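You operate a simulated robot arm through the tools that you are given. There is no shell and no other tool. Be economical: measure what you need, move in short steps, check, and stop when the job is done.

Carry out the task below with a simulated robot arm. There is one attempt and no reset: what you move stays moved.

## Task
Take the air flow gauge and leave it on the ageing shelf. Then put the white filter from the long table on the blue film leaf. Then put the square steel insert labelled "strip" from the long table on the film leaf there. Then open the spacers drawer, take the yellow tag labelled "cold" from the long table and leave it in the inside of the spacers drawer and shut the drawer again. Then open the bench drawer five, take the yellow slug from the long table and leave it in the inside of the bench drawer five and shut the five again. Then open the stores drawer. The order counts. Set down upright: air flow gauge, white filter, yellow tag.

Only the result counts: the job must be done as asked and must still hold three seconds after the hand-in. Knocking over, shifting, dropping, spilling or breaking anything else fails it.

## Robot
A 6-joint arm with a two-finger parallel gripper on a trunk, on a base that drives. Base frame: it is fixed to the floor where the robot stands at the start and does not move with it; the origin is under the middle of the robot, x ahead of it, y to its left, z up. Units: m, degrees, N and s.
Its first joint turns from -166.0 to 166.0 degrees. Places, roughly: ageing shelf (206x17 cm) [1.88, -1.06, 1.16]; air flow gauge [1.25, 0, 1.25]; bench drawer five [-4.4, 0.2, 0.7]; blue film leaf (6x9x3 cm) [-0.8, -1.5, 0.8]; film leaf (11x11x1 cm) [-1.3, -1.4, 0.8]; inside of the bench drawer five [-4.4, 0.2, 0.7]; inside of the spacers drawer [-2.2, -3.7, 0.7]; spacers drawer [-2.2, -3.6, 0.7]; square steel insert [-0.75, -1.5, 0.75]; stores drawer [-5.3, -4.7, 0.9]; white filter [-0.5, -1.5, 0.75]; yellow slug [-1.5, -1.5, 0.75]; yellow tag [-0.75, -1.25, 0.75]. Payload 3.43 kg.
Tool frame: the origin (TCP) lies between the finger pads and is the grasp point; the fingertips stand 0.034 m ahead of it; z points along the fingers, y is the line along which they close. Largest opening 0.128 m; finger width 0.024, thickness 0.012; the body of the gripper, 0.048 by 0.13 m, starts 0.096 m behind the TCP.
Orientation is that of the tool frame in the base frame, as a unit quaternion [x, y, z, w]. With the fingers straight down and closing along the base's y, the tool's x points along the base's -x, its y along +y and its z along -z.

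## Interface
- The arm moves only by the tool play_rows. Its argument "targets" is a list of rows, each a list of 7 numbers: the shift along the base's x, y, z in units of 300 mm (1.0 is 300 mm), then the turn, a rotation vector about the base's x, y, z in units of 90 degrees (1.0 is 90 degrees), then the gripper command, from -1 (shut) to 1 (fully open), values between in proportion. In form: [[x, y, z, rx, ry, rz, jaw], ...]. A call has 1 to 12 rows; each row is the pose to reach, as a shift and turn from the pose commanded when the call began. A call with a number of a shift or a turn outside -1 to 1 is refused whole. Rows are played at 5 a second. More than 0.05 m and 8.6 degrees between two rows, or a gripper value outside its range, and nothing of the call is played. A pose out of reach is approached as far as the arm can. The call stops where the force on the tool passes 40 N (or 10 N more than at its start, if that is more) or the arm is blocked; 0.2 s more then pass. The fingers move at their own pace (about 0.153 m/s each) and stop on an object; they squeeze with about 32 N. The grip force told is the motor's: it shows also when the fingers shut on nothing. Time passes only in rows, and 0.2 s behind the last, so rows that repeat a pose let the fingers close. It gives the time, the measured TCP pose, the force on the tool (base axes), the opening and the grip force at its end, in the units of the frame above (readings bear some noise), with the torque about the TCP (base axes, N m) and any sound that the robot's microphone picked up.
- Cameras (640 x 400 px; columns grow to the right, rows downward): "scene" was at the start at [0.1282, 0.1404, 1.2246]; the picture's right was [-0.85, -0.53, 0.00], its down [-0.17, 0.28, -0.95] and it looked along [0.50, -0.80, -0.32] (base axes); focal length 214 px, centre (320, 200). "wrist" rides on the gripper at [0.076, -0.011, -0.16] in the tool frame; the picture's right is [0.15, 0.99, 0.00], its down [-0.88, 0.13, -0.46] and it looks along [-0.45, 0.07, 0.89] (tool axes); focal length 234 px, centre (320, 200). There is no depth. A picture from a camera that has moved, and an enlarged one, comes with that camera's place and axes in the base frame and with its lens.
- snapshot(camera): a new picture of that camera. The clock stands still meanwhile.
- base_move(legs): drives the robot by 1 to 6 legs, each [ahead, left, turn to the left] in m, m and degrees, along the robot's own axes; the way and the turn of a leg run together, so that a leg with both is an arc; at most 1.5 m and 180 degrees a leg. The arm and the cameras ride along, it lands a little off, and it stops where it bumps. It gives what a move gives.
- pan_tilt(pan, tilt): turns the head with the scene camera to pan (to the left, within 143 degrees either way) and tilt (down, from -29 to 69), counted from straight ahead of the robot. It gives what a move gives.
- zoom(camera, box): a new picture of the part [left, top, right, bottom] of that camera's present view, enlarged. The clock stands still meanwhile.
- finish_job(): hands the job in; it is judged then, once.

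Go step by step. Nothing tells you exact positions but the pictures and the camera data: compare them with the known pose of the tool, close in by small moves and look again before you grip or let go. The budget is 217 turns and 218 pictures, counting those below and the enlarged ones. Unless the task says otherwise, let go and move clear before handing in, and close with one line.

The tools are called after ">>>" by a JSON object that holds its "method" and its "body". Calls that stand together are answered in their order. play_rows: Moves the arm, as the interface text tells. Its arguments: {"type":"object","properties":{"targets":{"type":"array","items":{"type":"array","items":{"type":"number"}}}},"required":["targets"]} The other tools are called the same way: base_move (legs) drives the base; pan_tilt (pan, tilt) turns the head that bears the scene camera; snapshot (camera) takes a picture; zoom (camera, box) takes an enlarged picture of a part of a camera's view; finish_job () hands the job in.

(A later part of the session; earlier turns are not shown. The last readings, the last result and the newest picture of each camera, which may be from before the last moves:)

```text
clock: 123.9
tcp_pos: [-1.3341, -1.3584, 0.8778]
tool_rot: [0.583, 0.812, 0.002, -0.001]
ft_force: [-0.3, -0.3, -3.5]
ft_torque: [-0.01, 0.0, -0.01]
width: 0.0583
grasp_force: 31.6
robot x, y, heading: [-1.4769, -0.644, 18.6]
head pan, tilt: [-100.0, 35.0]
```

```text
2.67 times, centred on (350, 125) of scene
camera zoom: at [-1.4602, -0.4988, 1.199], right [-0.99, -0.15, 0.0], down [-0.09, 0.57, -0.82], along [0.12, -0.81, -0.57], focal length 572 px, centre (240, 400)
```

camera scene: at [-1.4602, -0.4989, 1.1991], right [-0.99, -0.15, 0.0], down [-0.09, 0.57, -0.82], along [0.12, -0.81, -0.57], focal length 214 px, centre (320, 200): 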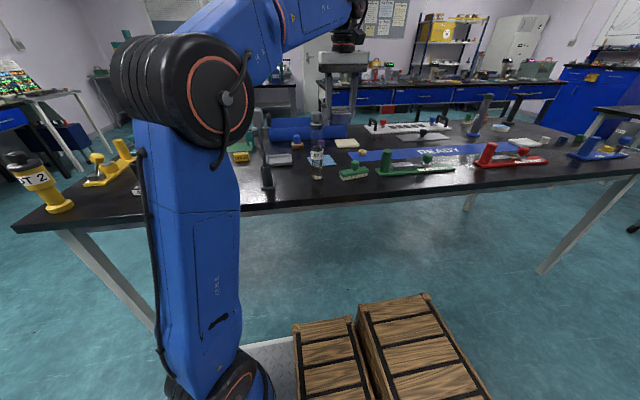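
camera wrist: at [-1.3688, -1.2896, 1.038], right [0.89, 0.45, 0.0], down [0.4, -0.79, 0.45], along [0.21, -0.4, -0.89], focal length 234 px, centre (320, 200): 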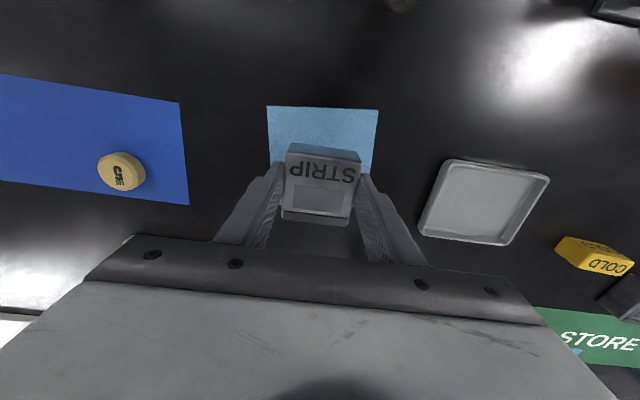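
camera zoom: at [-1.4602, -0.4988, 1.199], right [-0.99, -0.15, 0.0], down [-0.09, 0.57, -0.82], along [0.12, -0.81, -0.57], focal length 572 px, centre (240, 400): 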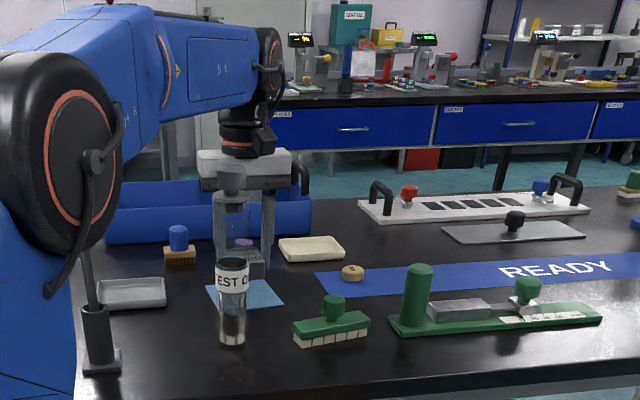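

Centred. Lowering in fine steps.

>>> {"method": "play_rows", "body": {"targets": [[-0.01, 0, -0.03, 0, 0, 0, -1], [-0.01, 0, -0.06, 0, 0, 0, -1], [-0.01, 0, -0.08, 0, 0, 0, -1], [-0.01, 0, -0.095, 0, 0, 0, -1]]}}

>>> {"method": "play_rows", "body": {"targets": [[0, 0, -0.007, 0, 0, 0, -1], [0, 0, -0.013, 0, 0, 0, -1]]}}

>>> {"method": "play_rows", "body": {"targets": [[0, 0, -0.007, 0, 0, 0, -1]]}}

```text
clock: 124.9
tcp_pos: [-1.3364, -1.3583, 0.8485]
tool_rot: [0.583, 0.812, 0.002, -0.001]
ft_force: [-0.5, 0.5, -2.9]
ft_torque: [0.02, 0.01, -0.02]
width: 0.0585
grasp_force: 31.8
robot x, y, heading: [-1.4794, -0.6488, 19.1]
head pan, tilt: [-100.0, 35.0]
```

```text
clock: 125.5
tcp_pos: [-1.3374, -1.3573, 0.8447]
tool_rot: [0.583, 0.813, 0.002, 0.0]
ft_force: [1.0, 0.6, -2.8]
ft_torque: [0.02, 0.05, -0.04]
width: 0.0588
grasp_force: 32.1
robot x, y, heading: [-1.4783, -0.6394, 18.6]
head pan, tilt: [-100.0, 35.0]
```

```text
clock: 125.9
tcp_pos: [-1.3377, -1.3575, 0.8433]
tool_rot: [0.584, 0.812, 0.0, -0.001]
ft_force: [-1.0, -2.2, 8.9]
ft_torque: [-0.03, 0.04, -0.02]
width: 0.0587
grasp_force: 32.9
robot x, y, heading: [-1.4775, -0.6436, 18.6]
head pan, tilt: [-100.0, 35.0]
```

Contact. I open moderately and lift.

>>> {"method": "play_rows", "body": {"targets": [[0, 0, 0.003, 0, 0, 0, 0.35], [0, 0, 0.003, 0, 0, 0, 0.35], [0, 0, 0.003, 0, 0, 0, 0.35], [0, 0, 0.1, 0, 0, 0, 0.35], [0, 0, 0.25, 0, 0, 0, 0.35], [0, 0, 0.4, 0, 0, 0, 0.35], [0, 0, 0.55, 0, 0, 0, 0.35]]}}

>>> {"method": "snapshot", "body": {"camera": "wrist"}}

```text
clock: 127.5
tcp_pos: [-1.3382, -1.3575, 1.0072]
tool_rot: [0.584, 0.812, 0.001, -0.001]
ft_force: [-0.5, 0.0, 0.5]
ft_torque: [-0.02, 0.0, -0.01]
width: 0.0864
grasp_force: 0.0
robot x, y, heading: [-1.4791, -0.6468, 18.6]
head pan, tilt: [-100.0, 35.0]
```

```text
148 pictures are left
camera wrist: at [-1.374, -1.2897, 1.1677], right [0.89, 0.45, 0.0], down [0.4, -0.79, 0.45], along [0.21, -0.4, -0.89], focal length 234 px, centre (320, 200)
```

wrist: 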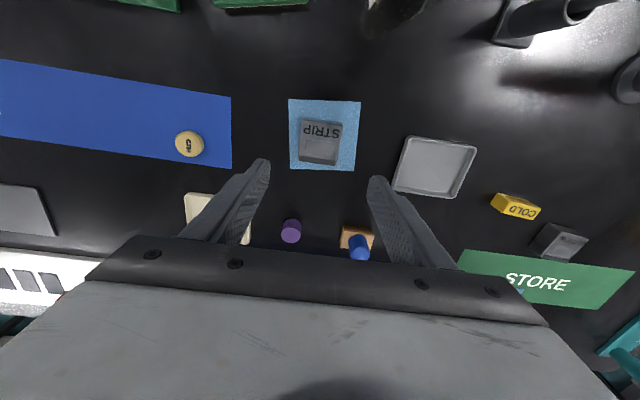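

The insert lies centred on the film leaf. Next the spacers drawer; I look for its label on the bench beyond the table.

>>> {"method": "zoom", "body": {"camera": "scene", "box": [270, 60, 430, 160]}}

>>> {"method": "zoom", "body": {"camera": "scene", "box": [400, 60, 560, 160]}}

```text
4.00 times, centred on (350, 110) of scene
camera zoom: at [-1.4602, -0.4989, 1.1991], right [-0.99, -0.15, 0.0], down [-0.09, 0.57, -0.82], along [0.12, -0.81, -0.57], focal length 858 px, centre (200, 560)
```

zoom: 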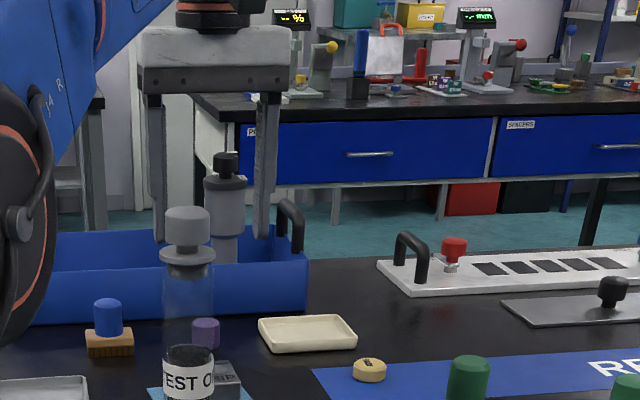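

```text
4.00 times, centred on (480, 110) of scene
camera zoom: at [-1.4602, -0.4989, 1.1991], right [-0.99, -0.15, 0.0], down [-0.09, 0.57, -0.82], along [0.12, -0.81, -0.57], focal length 858 px, centre (-320, 560)
```

zoom: 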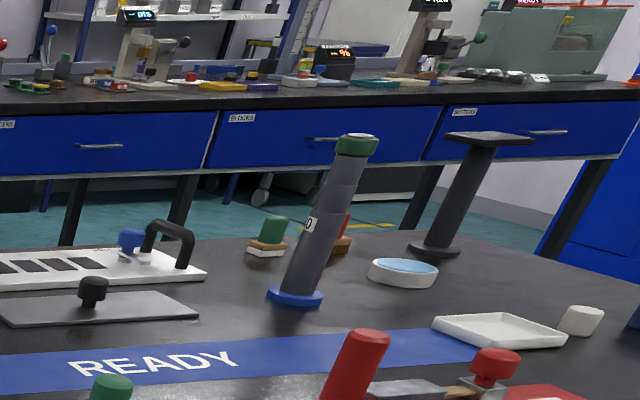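

SPACERS is the second drawer from the left, handle near (-2.3,-3.65,0.72). I close the fingers, shift away from the TEST bottle and sidestep away from the table.

>>> {"method": "play_rows", "body": {"targets": [[-0.1, -0.035, 0.03, 0, 0, 0, -0.5], [-0.2, -0.07, 0.05, 0, 0, 0, -1], [-0.32, -0.107, 0.05, 0, 0, 0, -1]]}}

>>> {"method": "base_move", "body": {"legs": [[0, 0.45, 0]]}}

>>> {"method": "pan_tilt", "body": {"pan": -110, "tilt": 25}}

>>> {"method": "snapshot", "body": {"camera": "scene"}}

```text
clock: 128.3
tcp_pos: [-1.4333, -1.3879, 1.0223]
tool_rot: [0.583, 0.813, 0.0, -0.001]
ft_force: [0.1, 0.0, 0.6]
ft_torque: [-0.03, 0.06, 0.01]
width: 0.0
grasp_force: 31.9
robot x, y, heading: [-1.479, -0.645, 18.7]
head pan, tilt: [-100.0, 35.0]
```

```text
clock: 131.0
tcp_pos: [-1.5749, -0.9667, 1.0216]
tool_rot: [0.582, 0.813, 0.002, -0.001]
ft_force: [-0.1, -0.2, -0.7]
ft_torque: [-0.01, 0.01, 0.01]
width: 0.0
grasp_force: 32.2
robot x, y, heading: [-1.6239, -0.2204, 19.0]
head pan, tilt: [-100.0, 35.0]
```

```text
clock: 131.7
tcp_pos: [-1.5765, -0.9674, 1.0212]
tool_rot: [0.582, 0.813, 0.002, -0.002]
ft_force: [-0.4, 0.5, 0.5]
ft_torque: [0.02, 0.04, 0.02]
width: 0.0
grasp_force: 31.9
robot x, y, heading: [-1.6194, -0.2246, 18.8]
head pan, tilt: [-110.0, 25.0]
```

```text
145 pictures are left
camera scene: at [-1.6196, -0.0818, 1.2148], right [-1.0, 0.02, 0.0], down [0.01, 0.42, -0.91], along [-0.02, -0.91, -0.42], focal length 214 px, centre (320, 200)
```

scene: 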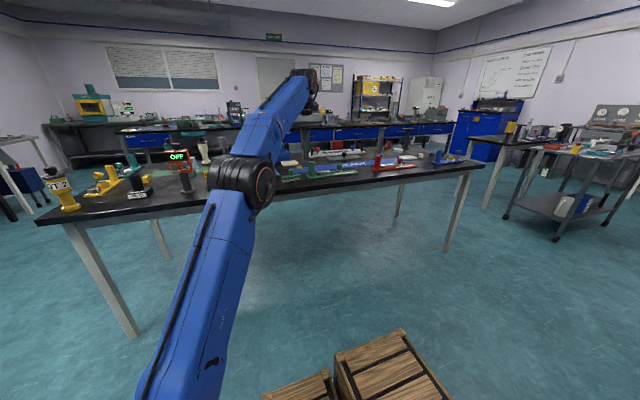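

The west end of the table has a 1 m gap, giving a short way round. I fold the arm in and swing it to the front.

>>> {"method": "play_rows", "body": {"targets": [[-0.01, 0.16, 0, 0, 0, 0, -1], [-0.02, 0.32, 0, 0, 0, 0, -1], [-0.03, 0.48, 0, 0, 0, 0, -1], [-0.04, 0.64, 0, 0, 0, 0, -1]]}}

>>> {"method": "play_rows", "body": {"targets": [[0.158, 0.015, 0, 0, 0, 0.056, -1], [0.314, 0.044, 0, 0, 0, 0.111, -1], [0.466, 0.087, 0, 0, 0, 0.167, -1], [0.615, 0.142, 0, 0, 0, 0.222, -1], [0.758, 0.21, 0, 0, 0, 0.278, -1], [0.894, 0.291, 0, 0, 0, 0.333, -1]]}}

>>> {"method": "play_rows", "body": {"targets": [[0.129, 0.092, 0, 0, 0, 0.056, -1], [0.25, 0.195, 0, 0, 0, 0.111, -1], [0.361, 0.308, 0, 0, 0, 0.167, -1], [0.462, 0.43, 0, 0, 0, 0.222, -1], [0.551, 0.561, 0, 0, 0, 0.278, -1], [0.629, 0.699, 0, 0, 0, 0.333, -1], [0.695, 0.843, 0, 0, 0, 0.389, -1], [0.748, 0.993, 0, 0, 0, 0.445, -1]]}}

>>> {"method": "pan_tilt", "body": {"pan": -143, "tilt": 25}}

>>> {"method": "snapshot", "body": {"camera": "scene"}}

```text
clock: 132.7
tcp_pos: [-1.5891, -0.7771, 1.0201]
tool_rot: [0.582, 0.813, 0.001, -0.002]
ft_force: [0.0, -0.3, -1.1]
ft_torque: [0.07, -0.02, -0.01]
width: 0.0002
grasp_force: 32.1
robot x, y, heading: [-1.6211, -0.2225, 18.9]
head pan, tilt: [-110.0, 25.0]
```

```text
clock: 134.1
tcp_pos: [-1.3188, -0.6861, 1.023]
tool_rot: [0.352, 0.936, 0.002, -0.002]
ft_force: [-0.5, -0.3, -0.8]
ft_torque: [0.05, 0.0, 0.01]
width: 0.0002
grasp_force: 31.5
robot x, y, heading: [-1.6199, -0.2212, 18.6]
head pan, tilt: [-110.0, 25.0]
```

```text
clock: 135.9
tcp_pos: [-1.0943, -0.3863, 1.0218]
tool_rot: [0.011, 1.0, 0.001, -0.002]
ft_force: [0.7, 0.5, 0.1]
ft_torque: [-0.04, 0.05, -0.01]
width: 0.0
grasp_force: 31.9
robot x, y, heading: [-1.6211, -0.2236, 18.7]
head pan, tilt: [-110.0, 25.0]
```

```text
clock: 136.9
tcp_pos: [-1.0955, -0.3871, 1.023]
tool_rot: [0.01, 1.0, 0.001, -0.002]
ft_force: [0.3, -0.7, -1.2]
ft_torque: [-0.01, 0.01, 0.03]
width: 0.0001
grasp_force: 31.8
robot x, y, heading: [-1.6225, -0.2224, 18.8]
head pan, tilt: [-143.0, 25.0]
```

```text
144 pictures are left
camera scene: at [-1.6695, -0.0658, 1.2148], right [-0.83, 0.56, 0.0], down [0.24, 0.35, -0.91], along [-0.51, -0.75, -0.42], focal length 214 px, centre (320, 200)
```

scene: 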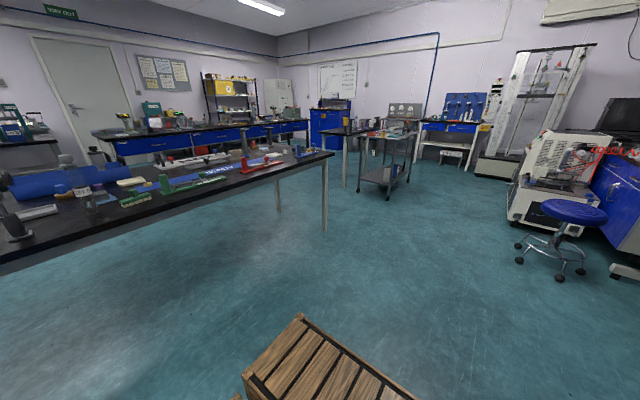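

I reverse to beyond the table's west end, turn right, and check before going through the gap.

>>> {"method": "base_move", "body": {"legs": [[-1.06, 0, 0], [-1.06, 0, 0], [0, 0, -90]]}}

>>> {"method": "pan_tilt", "body": {"pan": 0, "tilt": 30}}

>>> {"method": "snapshot", "body": {"camera": "scene"}}

```text
clock: 151.3
tcp_pos: [-3.8003, -1.465, 1.022]
tool_rot: [0.715, 0.7, 0.002, 0.0]
ft_force: [-0.4, -0.4, 0.7]
ft_torque: [0.01, 0.0, 0.01]
width: 0.0001
grasp_force: 32.0
robot x, y, heading: [-3.636, -0.9393, -71.5]
head pan, tilt: [-143.0, 25.0]
```

```text
clock: 153.6
tcp_pos: [-3.8008, -1.4647, 1.0217]
tool_rot: [0.715, 0.7, 0.002, 0.001]
ft_force: [1.0, -0.3, -1.5]
ft_torque: [0.01, 0.0, -0.03]
width: 0.0
grasp_force: 31.9
robot x, y, heading: [-3.6378, -0.9372, -71.3]
head pan, tilt: [0.0, 30.0]
```

```text
143 pictures are left
camera scene: at [-3.3749, -1.0296, 1.2068], right [-0.95, -0.32, 0.0], down [-0.16, 0.47, -0.87], along [0.28, -0.82, -0.5], focal length 214 px, centre (320, 200)
```

scene: 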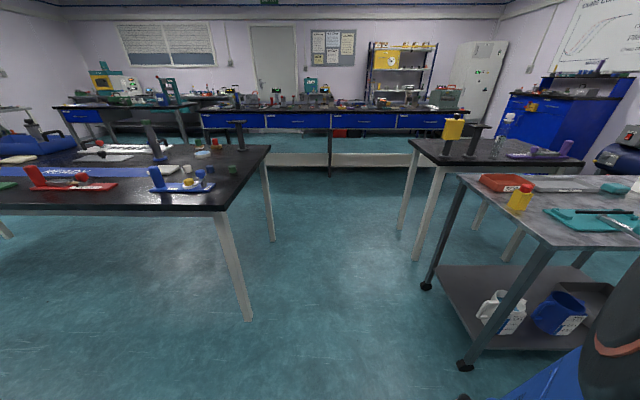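

The gap is clear (about 0.5 m on either side). I shift slightly left and drive through into the south aisle, then turn so the bench is on my right.

>>> {"method": "base_move", "body": {"legs": [[0, 0.03, 0], [1.1, 0, 0], [1.12, 0, 0]]}}

>>> {"method": "snapshot", "body": {"camera": "scene"}}

>>> {"method": "zoom", "body": {"camera": "scene", "box": [100, 60, 340, 210]}}

```text
clock: 165.0
tcp_pos: [-3.0584, -3.5544, 1.0225]
tool_rot: [0.72, 0.694, 0.002, -0.001]
ft_force: [0.7, -0.1, 0.0]
ft_torque: [0.0, -0.01, -0.02]
width: 0.0002
grasp_force: 31.8
robot x, y, heading: [-2.8877, -3.0294, -71.7]
head pan, tilt: [0.0, 30.0]
```

```text
142 pictures are left
camera scene: at [-2.627, -3.1246, 1.2068], right [-0.95, -0.31, 0.0], down [-0.16, 0.48, -0.87], along [0.27, -0.82, -0.5], focal length 214 px, centre (320, 200)
```

scene: 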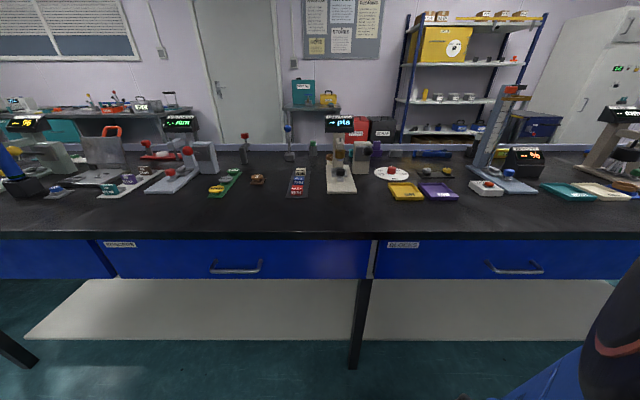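

```text
2.67 times, centred on (220, 135) of scene
camera zoom: at [-2.627, -3.1246, 1.2068], right [-0.95, -0.31, 0.0], down [-0.16, 0.48, -0.87], along [0.27, -0.82, -0.5], focal length 572 px, centre (587, 373)
```

zoom: 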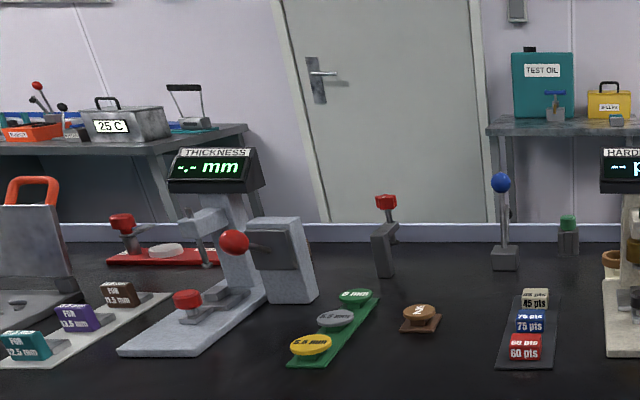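

The SPACERS label is on the left-hand drawer, handle near (-2.24,-3.49,0.70). I turn so the bench is on my right and line up with the drawer.

>>> {"method": "base_move", "body": {"legs": [[0, 0, 90]]}}

>>> {"method": "pan_tilt", "body": {"pan": -80, "tilt": 30}}

>>> {"method": "snapshot", "body": {"camera": "scene"}}

>>> {"method": "zoom", "body": {"camera": "scene", "box": [20, 150, 260, 300]}}

```text
clock: 169.1
tcp_pos: [-2.3686, -3.2125, 1.0223]
tool_rot: [0.027, 1.0, 0.001, -0.002]
ft_force: [-0.2, -0.7, -0.7]
ft_torque: [-0.01, -0.02, 0.0]
width: 0.0
grasp_force: 32.4
robot x, y, heading: [-2.8882, -3.0328, 16.8]
head pan, tilt: [0.0, 30.0]
```

```text
clock: 170.7
tcp_pos: [-2.3678, -3.2127, 1.0229]
tool_rot: [0.026, 1.0, 0.001, -0.002]
ft_force: [-0.3, 0.6, 0.8]
ft_torque: [-0.04, 0.01, 0.02]
width: 0.0002
grasp_force: 32.0
robot x, y, heading: [-2.8882, -3.0308, 17.1]
head pan, tilt: [-80.0, 30.0]
```

```text
140 pictures are left
camera scene: at [-2.8355, -2.8778, 1.2068], right [-0.89, -0.45, 0.0], down [-0.23, 0.45, -0.87], along [0.39, -0.77, -0.5], focal length 214 px, centre (320, 200)
```

scene: 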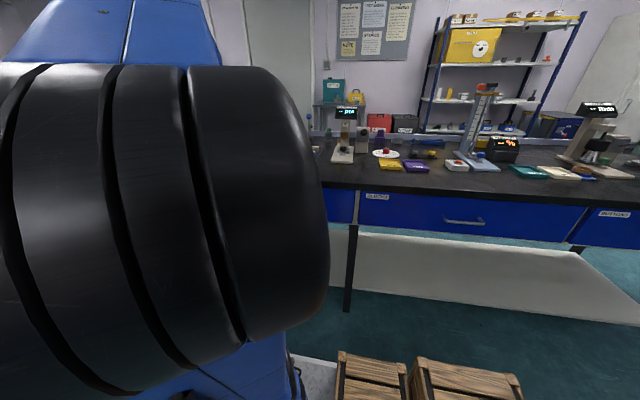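

```text
2.67 times, centred on (140, 225) of scene
camera zoom: at [-2.8355, -2.8778, 1.2068], right [-0.89, -0.45, 0.0], down [-0.23, 0.45, -0.87], along [0.39, -0.77, -0.5], focal length 572 px, centre (800, 133)
```

zoom: 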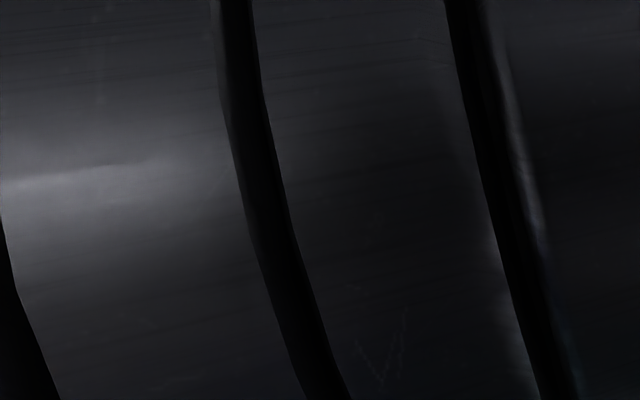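

I line up with the drawer and step back towards the table a bit, then swing the arm toward the bench.

>>> {"method": "base_move", "body": {"legs": [[0, 0, 1.5], [0.45, 0, 0], [0, 0.1, 0]]}}

>>> {"method": "play_rows", "body": {"targets": [[-0.06, -0.15, 0, 0, 0, 0.02, 0], [-0.13, -0.29, 0, 0, 0, 0.04, 0], [-0.21, -0.43, 0, 0, 0, 0.06, 0], [-0.3, -0.56, 0, 0, 0, 0.08, 0], [-0.4, -0.68, 0, 0, 0, 0.1, 0], [-0.51, -0.79, 0, 0, 0, 0.12, 0], [-0.63, -0.88, 0, 0, 0, 0.14, 0], [-0.76, -0.95, 0, 0, 0, 0.16, 0], [-0.9, -1.0, 0, 0, 0, 0.18, 0]]}}

>>> {"method": "snapshot", "body": {"camera": "scene"}}

>>> {"method": "snapshot", "body": {"camera": "wrist"}}

```text
clock: 174.5
tcp_pos: [-1.9669, -2.9561, 1.0228]
tool_rot: [0.01, 1.0, 0.0, -0.002]
ft_force: [0.1, -0.2, 0.4]
ft_torque: [-0.02, 0.04, -0.02]
width: 0.0001
grasp_force: 32.0
robot x, y, heading: [-2.495, -2.7935, 19.0]
head pan, tilt: [-80.0, 30.0]
```

```text
clock: 176.5
tcp_pos: [-2.2368, -3.2541, 1.0207]
tool_rot: [-0.133, 0.991, 0.001, -0.003]
ft_force: [-0.5, -0.4, -0.4]
ft_torque: [-0.04, -0.01, 0.0]
width: 0.064
grasp_force: 0.0
robot x, y, heading: [-2.4932, -2.7946, 18.9]
head pan, tilt: [-80.0, 30.0]
```

```text
138 pictures are left
camera scene: at [-2.4469, -2.6379, 1.2068], right [-0.87, -0.49, 0.0], down [-0.24, 0.44, -0.87], along [0.42, -0.76, -0.5], focal length 214 px, centre (320, 200)
```

scene: 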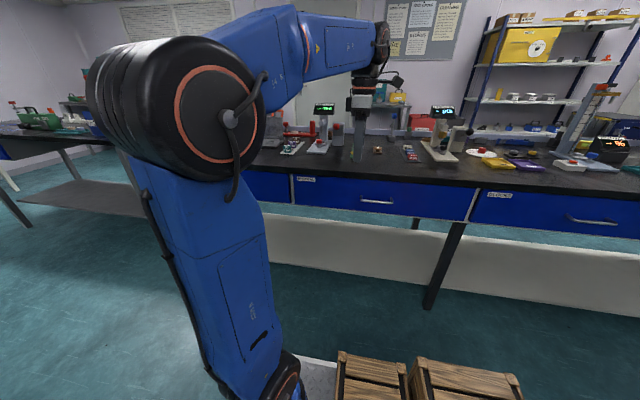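

```text
137 pictures are left
camera wrist: at [-2.3085, -3.2845, 1.1822], right [-0.4, 0.92, 0.0], down [0.82, 0.36, 0.45], along [0.41, 0.18, -0.89], focal length 234 px, centre (320, 200)
```

wrist: 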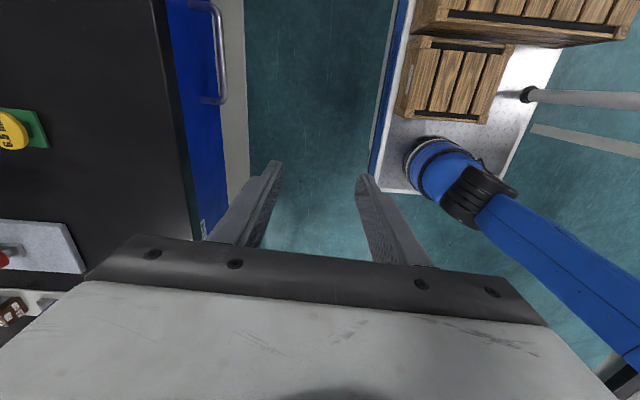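

Handle bar is at about (-2.283,-3.452,0.74), parallel to the bench. I tilt the tool to point at the bench with the fingers one above the other, stopping short of the handle.

>>> {"method": "play_rows", "body": {"targets": [[-0.028, -0.02, -0.08, -0.084, -0.029, 0.003, 0], [-0.056, -0.041, -0.16, -0.168, -0.058, 0.006, 0], [-0.084, -0.062, -0.24, -0.252, -0.086, 0.009, 0], [-0.112, -0.083, -0.32, -0.336, -0.115, 0.012, 0], [-0.14, -0.104, -0.4, -0.42, -0.144, 0.015, 0], [-0.168, -0.124, -0.48, -0.505, -0.173, 0.018, 0], [-0.196, -0.145, -0.56, -0.589, -0.202, 0.021, 0], [-0.224, -0.166, -0.64, -0.673, -0.23, 0.024, 0], [-0.252, -0.186, -0.72, -0.757, -0.259, 0.027, 0], [-0.28, -0.207, -0.8, -0.841, -0.288, 0.03, 0]]}}

>>> {"method": "snapshot", "body": {"camera": "wrist"}}

>>> {"method": "snapshot", "body": {"camera": "scene"}}

```text
clock: 178.7
tcp_pos: [-2.2802, -3.3038, 0.88]
tool_rot: [-0.123, 0.869, -0.471, 0.092]
ft_force: [0.5, 0.6, -0.4]
ft_torque: [0.01, 0.01, 0.06]
width: 0.064
grasp_force: 0.0
out of reach, approached as far as the arm can: row 7, 8, 9, 10
robot x, y, heading: [-2.4915, -2.7948, 18.9]
head pan, tilt: [-80.0, 30.0]
```

```text
136 pictures are left
camera wrist: at [-2.3958, -3.2042, 0.9732], right [-0.26, 0.48, -0.84], down [0.7, 0.7, 0.18], along [0.67, -0.54, -0.52], focal length 234 px, centre (320, 200)
```

wrist: 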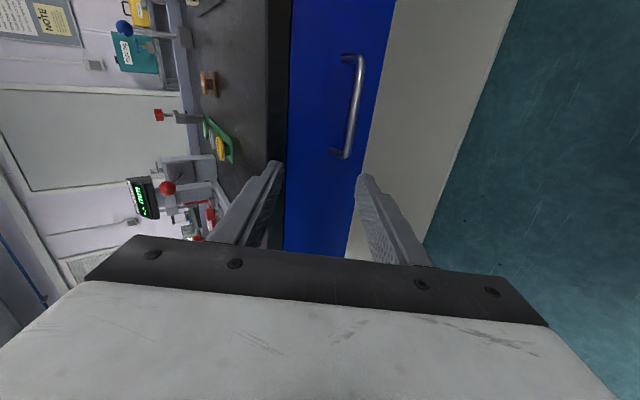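

```text
135 pictures are left
camera scene: at [-2.4468, -2.638, 1.2068], right [-0.87, -0.48, 0.0], down [-0.24, 0.44, -0.87], along [0.42, -0.76, -0.5], focal length 214 px, centre (320, 200)
```

scene: 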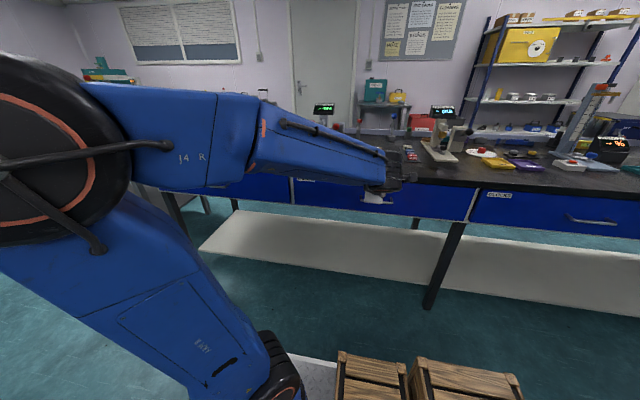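

The handle is confirmed at (-2.282,-3.453,0.74). I narrow the opening and move to a standoff in line with the bar.

>>> {"method": "play_rows", "body": {"targets": [[-0.03, -0.08, -0.1, 0, 0, 0, -0.3], [-0.06, -0.16, -0.2, 0, 0, 0, -0.3], [-0.097, -0.243, -0.297, 0, 0, 0, -0.3]]}}

>>> {"method": "snapshot", "body": {"camera": "wrist"}}

```text
clock: 179.5
tcp_pos: [-2.2913, -3.3812, 0.8434]
tool_rot: [-0.114, 0.882, -0.449, 0.09]
ft_force: [-0.1, -0.5, 1.0]
ft_torque: [-0.03, -0.03, -0.02]
width: 0.0449
grasp_force: 0.0
out of reach, approached as far as the arm can: row 1, 2, 3
robot x, y, heading: [-2.4967, -2.7929, 18.9]
head pan, tilt: [-80.0, 30.0]
```

```text
134 pictures are left
camera wrist: at [-2.4053, -3.2858, 0.9413], right [-0.26, 0.52, -0.81], down [0.71, 0.67, 0.21], along [0.66, -0.52, -0.55], focal length 234 px, centre (320, 200)
```

wrist: 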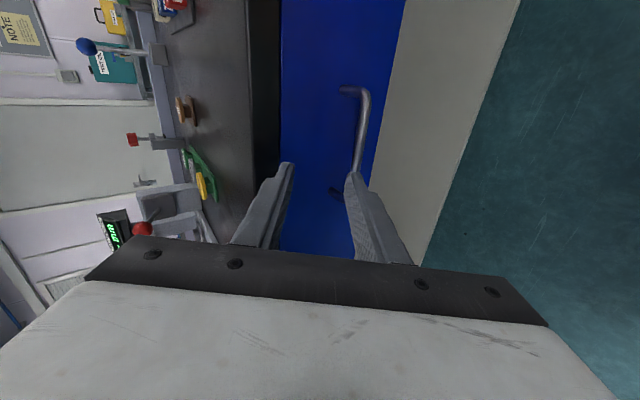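

Too flat for this distance; I use a steeper angle (about 50° below horizontal), which still clears the bench top.

>>> {"method": "play_rows", "body": {"targets": [[-0.01, -0.01, -0.02, 0.08, 0.027, 0, -0.3], [-0.03, -0.03, -0.06, 0.158, 0.054, 0, -0.3], [-0.04, -0.047, -0.1, 0.158, 0.054, 0, -0.3]]}}

>>> {"method": "snapshot", "body": {"camera": "wrist"}}

```text
clock: 180.3
tcp_pos: [-2.3048, -3.3951, 0.813]
tool_rot: [-0.121, 0.934, -0.331, 0.066]
ft_force: [-0.2, 0.1, 0.0]
ft_torque: [-0.01, 0.01, -0.03]
width: 0.0446
grasp_force: 0.1
robot x, y, heading: [-2.4903, -2.7945, 19.0]
head pan, tilt: [-80.0, 30.0]
```

```text
133 pictures are left
camera wrist: at [-2.4081, -3.328, 0.9423], right [-0.32, 0.71, -0.63], down [0.73, 0.61, 0.31], along [0.6, -0.36, -0.71], focal length 234 px, centre (320, 200)
```

wrist: 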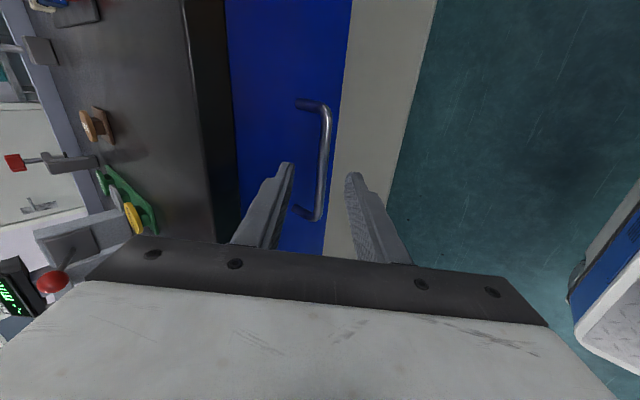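

The bar is centred between the fingers. I advance along the tool axis and close on it.

>>> {"method": "play_rows", "body": {"targets": [[0.02, -0.06, -0.075, 0, 0, 0, -0.3], [0.04, -0.12, -0.15, 0, 0, 0, -0.3], [0.058, -0.171, -0.219, 0, 0, 0, -0.3], [0.058, -0.171, -0.219, 0, 0, 0, -1], [0.058, -0.171, -0.219, 0, 0, 0, -1], [0.058, -0.171, -0.219, 0, 0, 0, -1]]}}

>>> {"method": "snapshot", "body": {"camera": "wrist"}}

```text
clock: 181.1
tcp_pos: [-2.2901, -3.4398, 0.758]
tool_rot: [-0.121, 0.933, -0.334, 0.065]
ft_force: [-2.6, 17.1, 10.8]
ft_torque: [-0.35, -0.23, 0.24]
width: 0.0409
grasp_force: 0.0
robot x, y, heading: [-2.4953, -2.7958, 19.0]
head pan, tilt: [-80.0, 30.0]
stopped in row 3: the force on the tool passed its limit at 79 N (the readings are from after the stop); the commanded pose is now the measured one
```

```text
132 pictures are left
camera wrist: at [-2.395, -3.3719, 0.8872], right [-0.32, 0.7, -0.64], down [0.73, 0.61, 0.3], along [0.6, -0.37, -0.71], focal length 234 px, centre (320, 200)
```

wrist: 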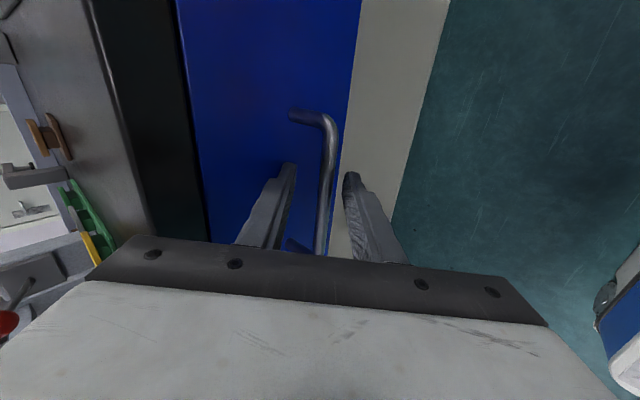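

The upper fingertip touches the drawer face; the bar lies between the fingers. I back off 2 mm and close.

>>> {"method": "play_rows", "body": {"targets": [[-0.002, 0.006, 0.006, 0, 0, 0, -0.3], [-0.002, 0.006, 0.006, 0, 0, 0, -1], [-0.002, 0.006, 0.006, 0, 0, 0, -1], [-0.002, 0.006, 0.006, 0, 0, 0, -1]]}}

>>> {"method": "snapshot", "body": {"camera": "wrist"}}

```text
clock: 181.8
tcp_pos: [-2.2913, -3.4369, 0.7563]
tool_rot: [-0.123, 0.934, -0.329, 0.066]
ft_force: [-1.6, 1.9, 2.0]
ft_torque: [-0.15, 0.48, 1.15]
width: 0.0129
grasp_force: 45.6
robot x, y, heading: [-2.497, -2.791, 19.1]
head pan, tilt: [-80.0, 30.0]
stopped in row 3: the force on the tool passed its limit at 42 N (the readings are from after the stop); the commanded pose is now the measured one
```

```text
131 pictures are left
camera wrist: at [-2.3957, -3.37, 0.8859], right [-0.32, 0.71, -0.63], down [0.73, 0.61, 0.31], along [0.6, -0.36, -0.71], focal length 234 px, centre (320, 200)
```

wrist: 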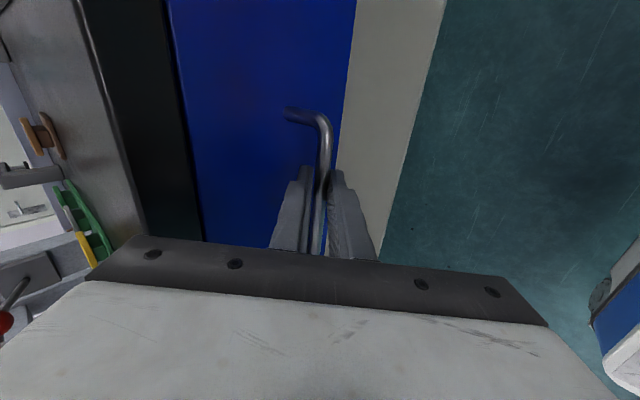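

Bar gripped (1.3 cm). I pull the drawer straight out along the bench normal in small steps.

>>> {"method": "play_rows", "body": {"targets": [[-0.016, 0.047, 0, 0, 0, 0, -1], [-0.043, 0.126, 0, 0, 0, 0, -1], [-0.08, 0.236, 0, 0, 0, 0, -1], [-0.118, 0.347, 0, 0, 0, 0, -1], [-0.15, 0.441, 0, 0, 0, 0, -1]]}}

>>> {"method": "snapshot", "body": {"camera": "wrist"}}

>>> {"method": "snapshot", "body": {"camera": "scene"}}

```text
clock: 183.0
tcp_pos: [-2.3355, -3.3045, 0.7569]
tool_rot: [-0.122, 0.934, -0.33, 0.066]
ft_force: [24.2, 6.8, 18.1]
ft_torque: [-0.32, 0.17, 1.23]
width: 0.0131
grasp_force: 45.0
robot x, y, heading: [-2.491, -2.7925, 18.7]
head pan, tilt: [-80.0, 30.0]
```

```text
130 pictures are left
camera wrist: at [-2.4397, -3.2376, 0.8853], right [-0.32, 0.7, -0.63], down [0.73, 0.61, 0.31], along [0.6, -0.36, -0.71], focal length 234 px, centre (320, 200)
```

wrist: 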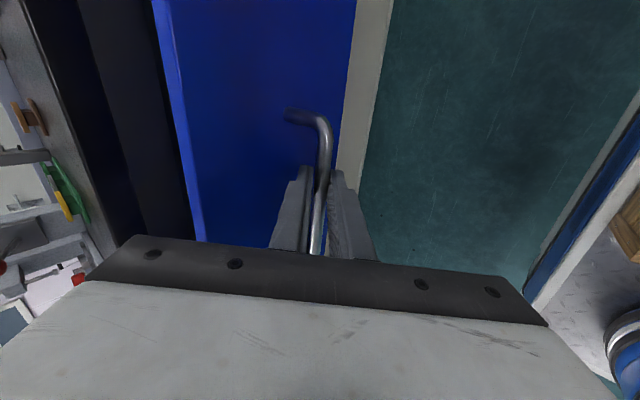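

```text
129 pictures are left
camera scene: at [-2.4463, -2.6371, 1.2067], right [-0.87, -0.48, 0.0], down [-0.24, 0.44, -0.87], along [0.42, -0.76, -0.5], focal length 214 px, centre (320, 200)
```

scene: 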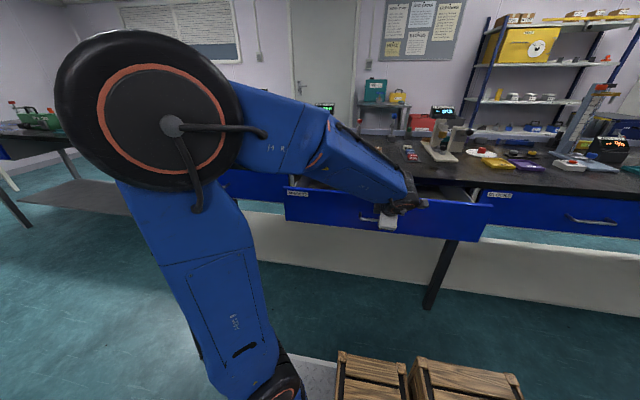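

The drawer comes out (14 cm so far), with a little side load. I relieve it and pull further with the arm, slightly straighter.

>>> {"method": "play_rows", "body": {"targets": [[0.02, 0.01, 0, 0, 0, 0, -1], [-0.005, 0.1, 0, 0, 0, 0, -1], [-0.035, 0.2, 0, 0, 0, 0, -1], [-0.065, 0.3, 0, 0, 0, 0, -1], [-0.08, 0.35, 0, 0, 0, 0, -1]]}}

>>> {"method": "snapshot", "body": {"camera": "scene"}}

```text
clock: 184.2
tcp_pos: [-2.3609, -3.2009, 0.7569]
tool_rot: [-0.122, 0.934, -0.33, 0.066]
ft_force: [-26.2, -8.8, -1.6]
ft_torque: [-0.46, 1.34, 0.3]
width: 0.0134
grasp_force: 45.0
robot x, y, heading: [-2.4929, -2.789, 18.8]
head pan, tilt: [-80.0, 30.0]
```

```text
128 pictures are left
camera scene: at [-2.4476, -2.6379, 1.2069], right [-0.87, -0.48, 0.0], down [-0.24, 0.44, -0.87], along [0.42, -0.76, -0.5], focal length 214 px, centre (320, 200)
```

scene: 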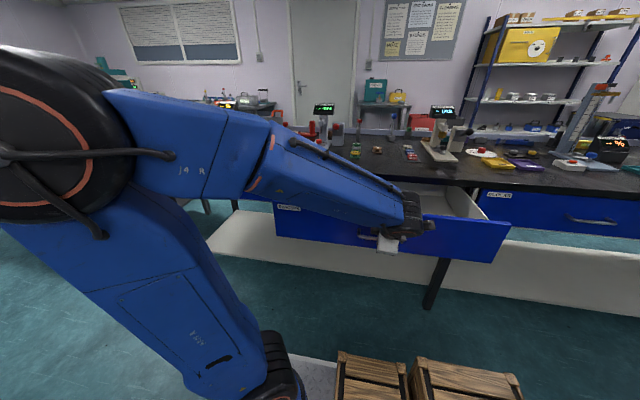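

Open about 24 cm. I relieve the side load, release the bar, and back off along the tool axis.

>>> {"method": "play_rows", "body": {"targets": [[-0.012, -0.004, 0, 0, 0, 0, -1], [-0.012, -0.004, 0, 0, 0, 0, -0.4], [-0.012, -0.004, 0, 0, 0, 0, -0.4], [-0.04, 0.05, 0.08, 0, 0, 0, -0.4], [-0.06, 0.12, 0.2, 0, 0, 0, -0.4], [-0.06, 0.12, 0.35, -0.0, 0, 0, -0.4]]}}

>>> {"method": "snapshot", "body": {"camera": "wrist"}}

>>> {"method": "snapshot", "body": {"camera": "scene"}}

```text
clock: 185.6
tcp_pos: [-2.378, -3.1633, 0.8624]
tool_rot: [-0.122, 0.934, -0.328, 0.067]
ft_force: [-0.2, 0.2, 0.5]
ft_torque: [0.04, -0.04, 0.0]
width: 0.0386
grasp_force: 0.1
robot x, y, heading: [-2.4943, -2.791, 19.0]
head pan, tilt: [-80.0, 30.0]
```

```text
127 pictures are left
camera wrist: at [-2.4821, -3.0958, 0.9912], right [-0.32, 0.71, -0.63], down [0.73, 0.61, 0.31], along [0.6, -0.36, -0.71], focal length 234 px, centre (320, 200)
```

wrist: 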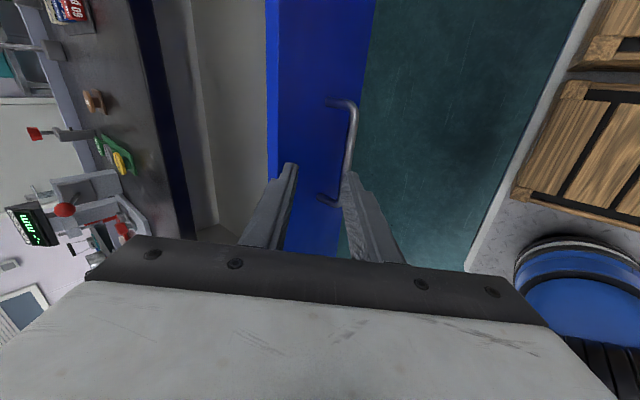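

```text
126 pictures are left
camera scene: at [-2.4471, -2.6378, 1.2068], right [-0.87, -0.48, 0.0], down [-0.24, 0.44, -0.87], along [0.42, -0.76, -0.5], focal length 214 px, centre (320, 200)
```

scene: 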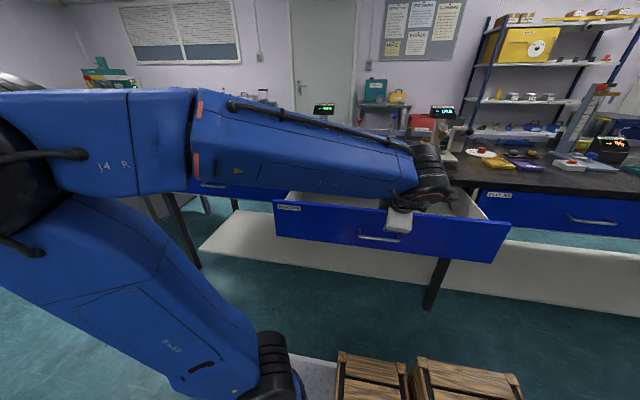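

The drawer is open and clear. I bring the tool upright again, swing it to the front, and drive back round to the north side for the tag.

>>> {"method": "play_rows", "body": {"targets": [[0.04, -0.02, 0.1, 0.082, 0.028, 0, 0], [0.09, -0.05, 0.2, 0.164, 0.056, 0, 0], [0.15, -0.08, 0.3, 0.246, 0.085, 0, 0], [0.21, -0.11, 0.4, 0.328, 0.113, 0, 0], [0.27, -0.14, 0.5, 0.41, 0.141, 0, 0]]}}

>>> {"method": "play_rows", "body": {"targets": [[0.13, 0.05, 0.02, 0, 0, -0.03, 0], [0.26, 0.12, 0.04, 0, 0, -0.06, 0], [0.38, 0.2, 0.06, 0, 0, -0.09, 0], [0.5, 0.29, 0.08, 0, 0, -0.12, 0], [0.6, 0.39, 0.08, 0, 0, -0.15, 0], [0.69, 0.5, 0.08, 0, 0, -0.18, 0], [0.77, 0.61, 0.08, 0, 0, -0.2, 0], [0.84, 0.73, 0.08, 0, 0, -0.2, 0], [0.89, 0.85, 0.08, 0, 0, -0.2, 0]]}}

>>> {"method": "base_move", "body": {"legs": [[-0.45, 0, 0], [0, -0.1, 0], [0, 0, -90]]}}

```text
clock: 186.8
tcp_pos: [-2.2974, -3.2044, 1.0136]
tool_rot: [-0.129, 0.992, -0.002, -0.002]
ft_force: [0.2, 0.9, 1.5]
ft_torque: [-0.07, 0.03, -0.02]
width: 0.0641
grasp_force: 0.1
robot x, y, heading: [-2.4925, -2.7949, 19.1]
head pan, tilt: [-80.0, 30.0]
```

```text
clock: 188.8
tcp_pos: [-2.0296, -2.9519, 1.0362]
tool_rot: [0.027, 1.0, -0.002, -0.001]
ft_force: [0.5, -0.8, -0.1]
ft_torque: [0.03, 0.03, 0.01]
width: 0.0643
grasp_force: 0.1
robot x, y, heading: [-2.4931, -2.7942, 19.0]
head pan, tilt: [-80.0, 30.0]
```

```text
clock: 196.1
tcp_pos: [-3.0322, -3.5018, 1.0364]
tool_rot: [0.718, 0.696, 0.0, -0.002]
ft_force: [-0.5, -0.3, -0.2]
ft_torque: [0.02, 0.01, 0.02]
width: 0.0641
grasp_force: 0.1
robot x, y, heading: [-2.8824, -3.0317, -69.9]
head pan, tilt: [-80.0, 30.0]
```

>>> {"method": "base_move", "body": {"legs": [[0, 0, -1.6], [-1.1, 0, 0], [-1.12, 0, 0]]}}

```text
clock: 207.4
tcp_pos: [-3.7542, -1.3874, 1.0359]
tool_rot: [0.73, 0.684, 0.0, -0.003]
ft_force: [0.3, -0.2, -0.5]
ft_torque: [0.03, 0.02, 0.0]
width: 0.0642
grasp_force: 0.1
robot x, y, heading: [-3.5893, -0.9248, -71.6]
head pan, tilt: [-80.0, 30.0]
```

>>> {"method": "base_move", "body": {"legs": [[0, 0, 90.5], [1.15, 0, 0], [1.15, 0, 0]]}}

>>> {"method": "play_rows", "body": {"targets": [[-0.06, -0.15, 0.04, 0, 0, -0.05, -1], [-0.13, -0.29, 0.08, 0, 0, -0.1, -1], [-0.21, -0.43, 0.12, 0, 0, -0.15, -1], [-0.3, -0.56, 0.16, 0, 0, -0.2, -1], [-0.4, -0.68, 0.2, 0, 0, -0.25, -1], [-0.51, -0.79, 0.2, 0, 0, -0.3, -1], [-0.63, -0.88, 0.2, 0, 0, -0.35, -1], [-0.76, -0.95, 0.2, 0, 0, -0.4, -1], [-0.9, -1.0, 0.2, 0, 0, -0.44, -1]]}}

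>>> {"method": "snapshot", "body": {"camera": "wrist"}}

>>> {"method": "snapshot", "body": {"camera": "scene"}}

```text
clock: 222.6
tcp_pos: [-0.9374, -0.3449, 1.0364]
tool_rot: [0.029, 1.0, -0.001, -0.002]
ft_force: [0.2, -0.2, -1.3]
ft_torque: [0.03, -0.04, 0.01]
width: 0.0639
grasp_force: 0.0
robot x, y, heading: [-1.4013, -0.1801, 18.7]
head pan, tilt: [-80.0, 30.0]
```

```text
clock: 224.6
tcp_pos: [-1.2072, -0.6458, 1.0976]
tool_rot: [0.366, 0.931, -0.002, -0.002]
ft_force: [0.1, 0.6, 0.6]
ft_torque: [-0.04, 0.02, 0.0]
width: 0.0
grasp_force: 31.5
robot x, y, heading: [-1.4017, -0.1855, 18.5]
head pan, tilt: [-80.0, 30.0]
```

```text
125 pictures are left
camera wrist: at [-1.2703, -0.6016, 1.2576], right [0.57, 0.82, 0.0], down [0.73, -0.5, 0.45], along [0.37, -0.26, -0.89], focal length 234 px, centre (320, 200)
```

wrist: 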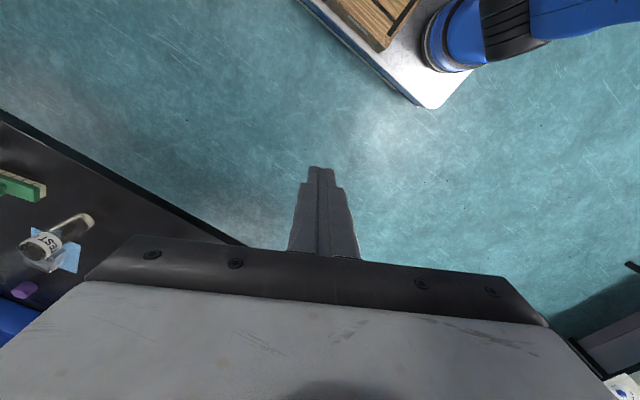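

```text
124 pictures are left
camera scene: at [-1.3525, -0.0288, 1.2068], right [-0.88, -0.48, 0.0], down [-0.24, 0.44, -0.87], along [0.42, -0.76, -0.5], focal length 214 px, centre (320, 200)
```

scene: 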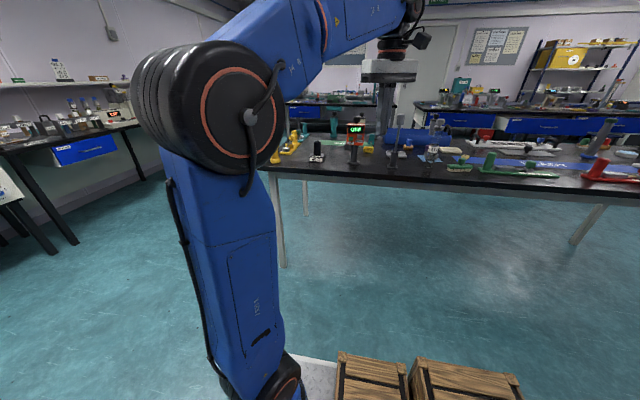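

In position at the tag's lane. I sidestep toward the table with the closed fingers at z≈1.06, above the tall stands.

>>> {"method": "base_move", "body": {"legs": [[0, -0.42, 0]]}}

>>> {"method": "snapshot", "body": {"camera": "wrist"}}

>>> {"method": "snapshot", "body": {"camera": "scene"}}

```text
clock: 227.2
tcp_pos: [-1.0716, -1.0456, 1.0972]
tool_rot: [0.365, 0.931, -0.001, -0.001]
ft_force: [0.0, 0.1, 0.9]
ft_torque: [-0.03, 0.01, -0.01]
width: 0.0
grasp_force: 32.1
robot x, y, heading: [-1.2674, -0.5853, 18.7]
head pan, tilt: [-80.0, 30.0]
```

```text
123 pictures are left
camera wrist: at [-1.1342, -1.0027, 1.257], right [0.57, 0.82, 0.0], down [0.74, -0.5, 0.45], along [0.37, -0.26, -0.89], focal length 234 px, centre (320, 200)
```

wrist: 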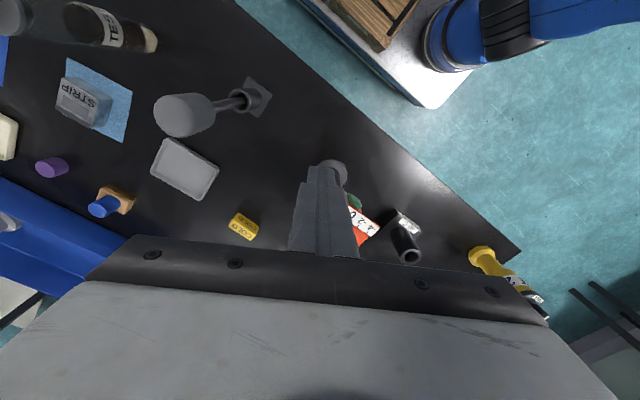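

```text
122 pictures are left
camera scene: at [-1.2173, -0.4296, 1.2068], right [-0.88, -0.48, 0.0], down [-0.24, 0.44, -0.87], along [0.42, -0.76, -0.5], focal length 214 px, centre (320, 200)
```

scene: 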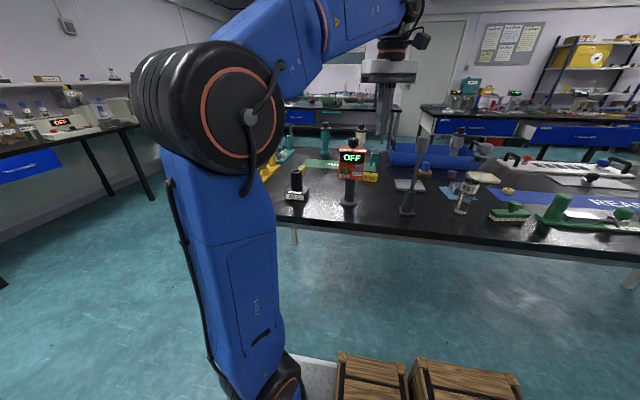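

The COLD tag is at about (-0.997,-1.309). I weave between the OFF stand and lamp, turning the tool so it closes across the tag.

>>> {"method": "play_rows", "body": {"targets": [[-0.03, -0.15, 0, 0, 0, 0.087, -1], [-0.06, -0.3, 0, 0, 0, 0.174, -1], [-0.07, -0.45, -0.01, 0, 0, 0.26, -1], [-0.06, -0.57, -0.05, 0, 0, 0.347, -1], [0.0, -0.67, -0.08, 0, 0, 0.433, -0.5], [0.08, -0.76, -0.1, 0, 0, 0.52, 0], [0.17, -0.83, -0.15, 0, 0, 0.607, 0], [0.25, -0.877, -0.25, 0, 0, 0.693, 0.2], [0.25, -0.877, -0.35, 0, 0, 0.78, 0.2]]}}

>>> {"method": "snapshot", "body": {"camera": "wrist"}}

```text
clock: 229.2
tcp_pos: [-0.9968, -1.3092, 0.993]
tool_rot: [-0.237, 0.972, -0.002, 0.0]
ft_force: [0.3, 0.3, -0.5]
ft_torque: [-0.05, 0.02, 0.0]
width: 0.0769
grasp_force: 0.0
robot x, y, heading: [-1.2649, -0.5855, 18.7]
head pan, tilt: [-80.0, 30.0]
```

```text
121 pictures are left
camera wrist: at [-1.0604, -1.3532, 1.1537], right [-0.58, 0.81, 0.0], down [0.72, 0.52, 0.45], along [0.37, 0.26, -0.89], focal length 234 px, centre (320, 200)
```

wrist: 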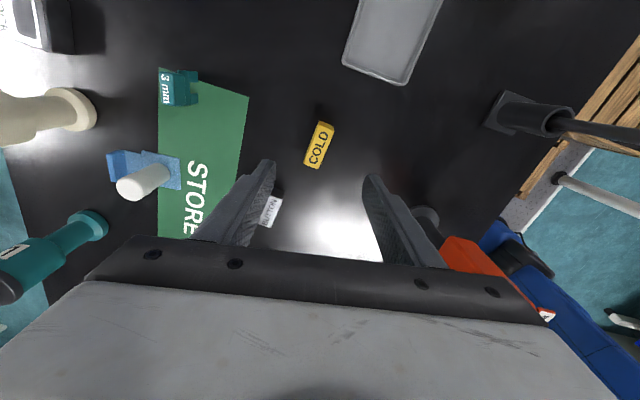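

The tag lies right below; I turn 18° to line up with it, descend a bit and check.

>>> {"method": "play_rows", "body": {"targets": [[0.01, 0.005, -0.1, 0, 0, -0.07, 0.2], [0.015, 0.007, -0.2, 0, 0, -0.14, 0.2], [0.02, 0.007, -0.3, 0, 0, -0.2, 0.2]]}}

>>> {"method": "snapshot", "body": {"camera": "wrist"}}

```text
clock: 230.0
tcp_pos: [-0.9918, -1.3085, 0.9025]
tool_rot: [-0.081, 0.997, -0.002, 0.0]
ft_force: [-0.3, 0.0, -0.1]
ft_torque: [-0.05, -0.01, 0.01]
width: 0.0765
grasp_force: 0.1
robot x, y, heading: [-1.2671, -0.5795, 18.7]
head pan, tilt: [-80.0, 30.0]
```

```text
120 pictures are left
camera wrist: at [-1.0646, -1.3303, 1.0626], right [-0.3, 0.95, 0.0], down [0.85, 0.27, 0.45], along [0.43, 0.13, -0.89], focal length 234 px, centre (320, 200)
```

wrist: 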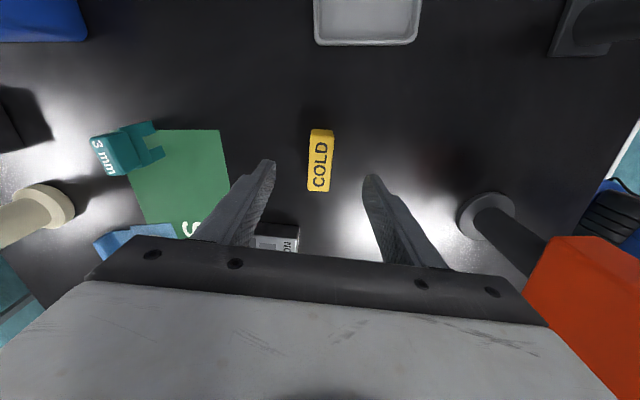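

>>> {"method": "play_rows", "body": {"targets": [[-0.01, -0.003, -0.1, 0, 0, 0, 0.2], [-0.01, -0.003, -0.19, 0, 0, 0, 0.2], [-0.01, -0.003, -0.21, 0, 0, 0, 0.2], [-0.01, -0.003, -0.21, 0, 0, 0, -1], [-0.01, -0.003, -0.21, 0, 0, 0, -1], [-0.01, -0.003, -0.21, 0, 0, 0, -1]]}}

>>> {"method": "snapshot", "body": {"camera": "wrist"}}

```text
clock: 231.4
tcp_pos: [-0.9928, -1.3086, 0.8381]
tool_rot: [-0.082, 0.997, -0.002, 0.0]
ft_force: [1.4, 0.6, 0.6]
ft_torque: [-0.03, 0.0, 0.03]
width: 0.0226
grasp_force: 32.0
robot x, y, heading: [-1.2653, -0.5852, 18.8]
head pan, tilt: [-80.0, 30.0]
```

```text
119 pictures are left
camera wrist: at [-1.0664, -1.3313, 0.9993], right [-0.3, 0.95, 0.0], down [0.85, 0.27, 0.45], along [0.43, 0.13, -0.89], focal length 234 px, centre (320, 200)
```

wrist: 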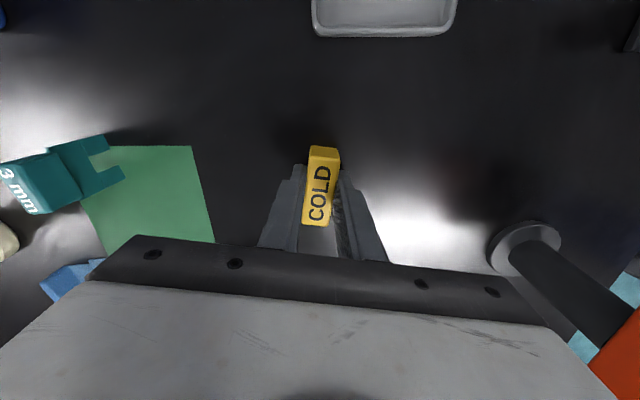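

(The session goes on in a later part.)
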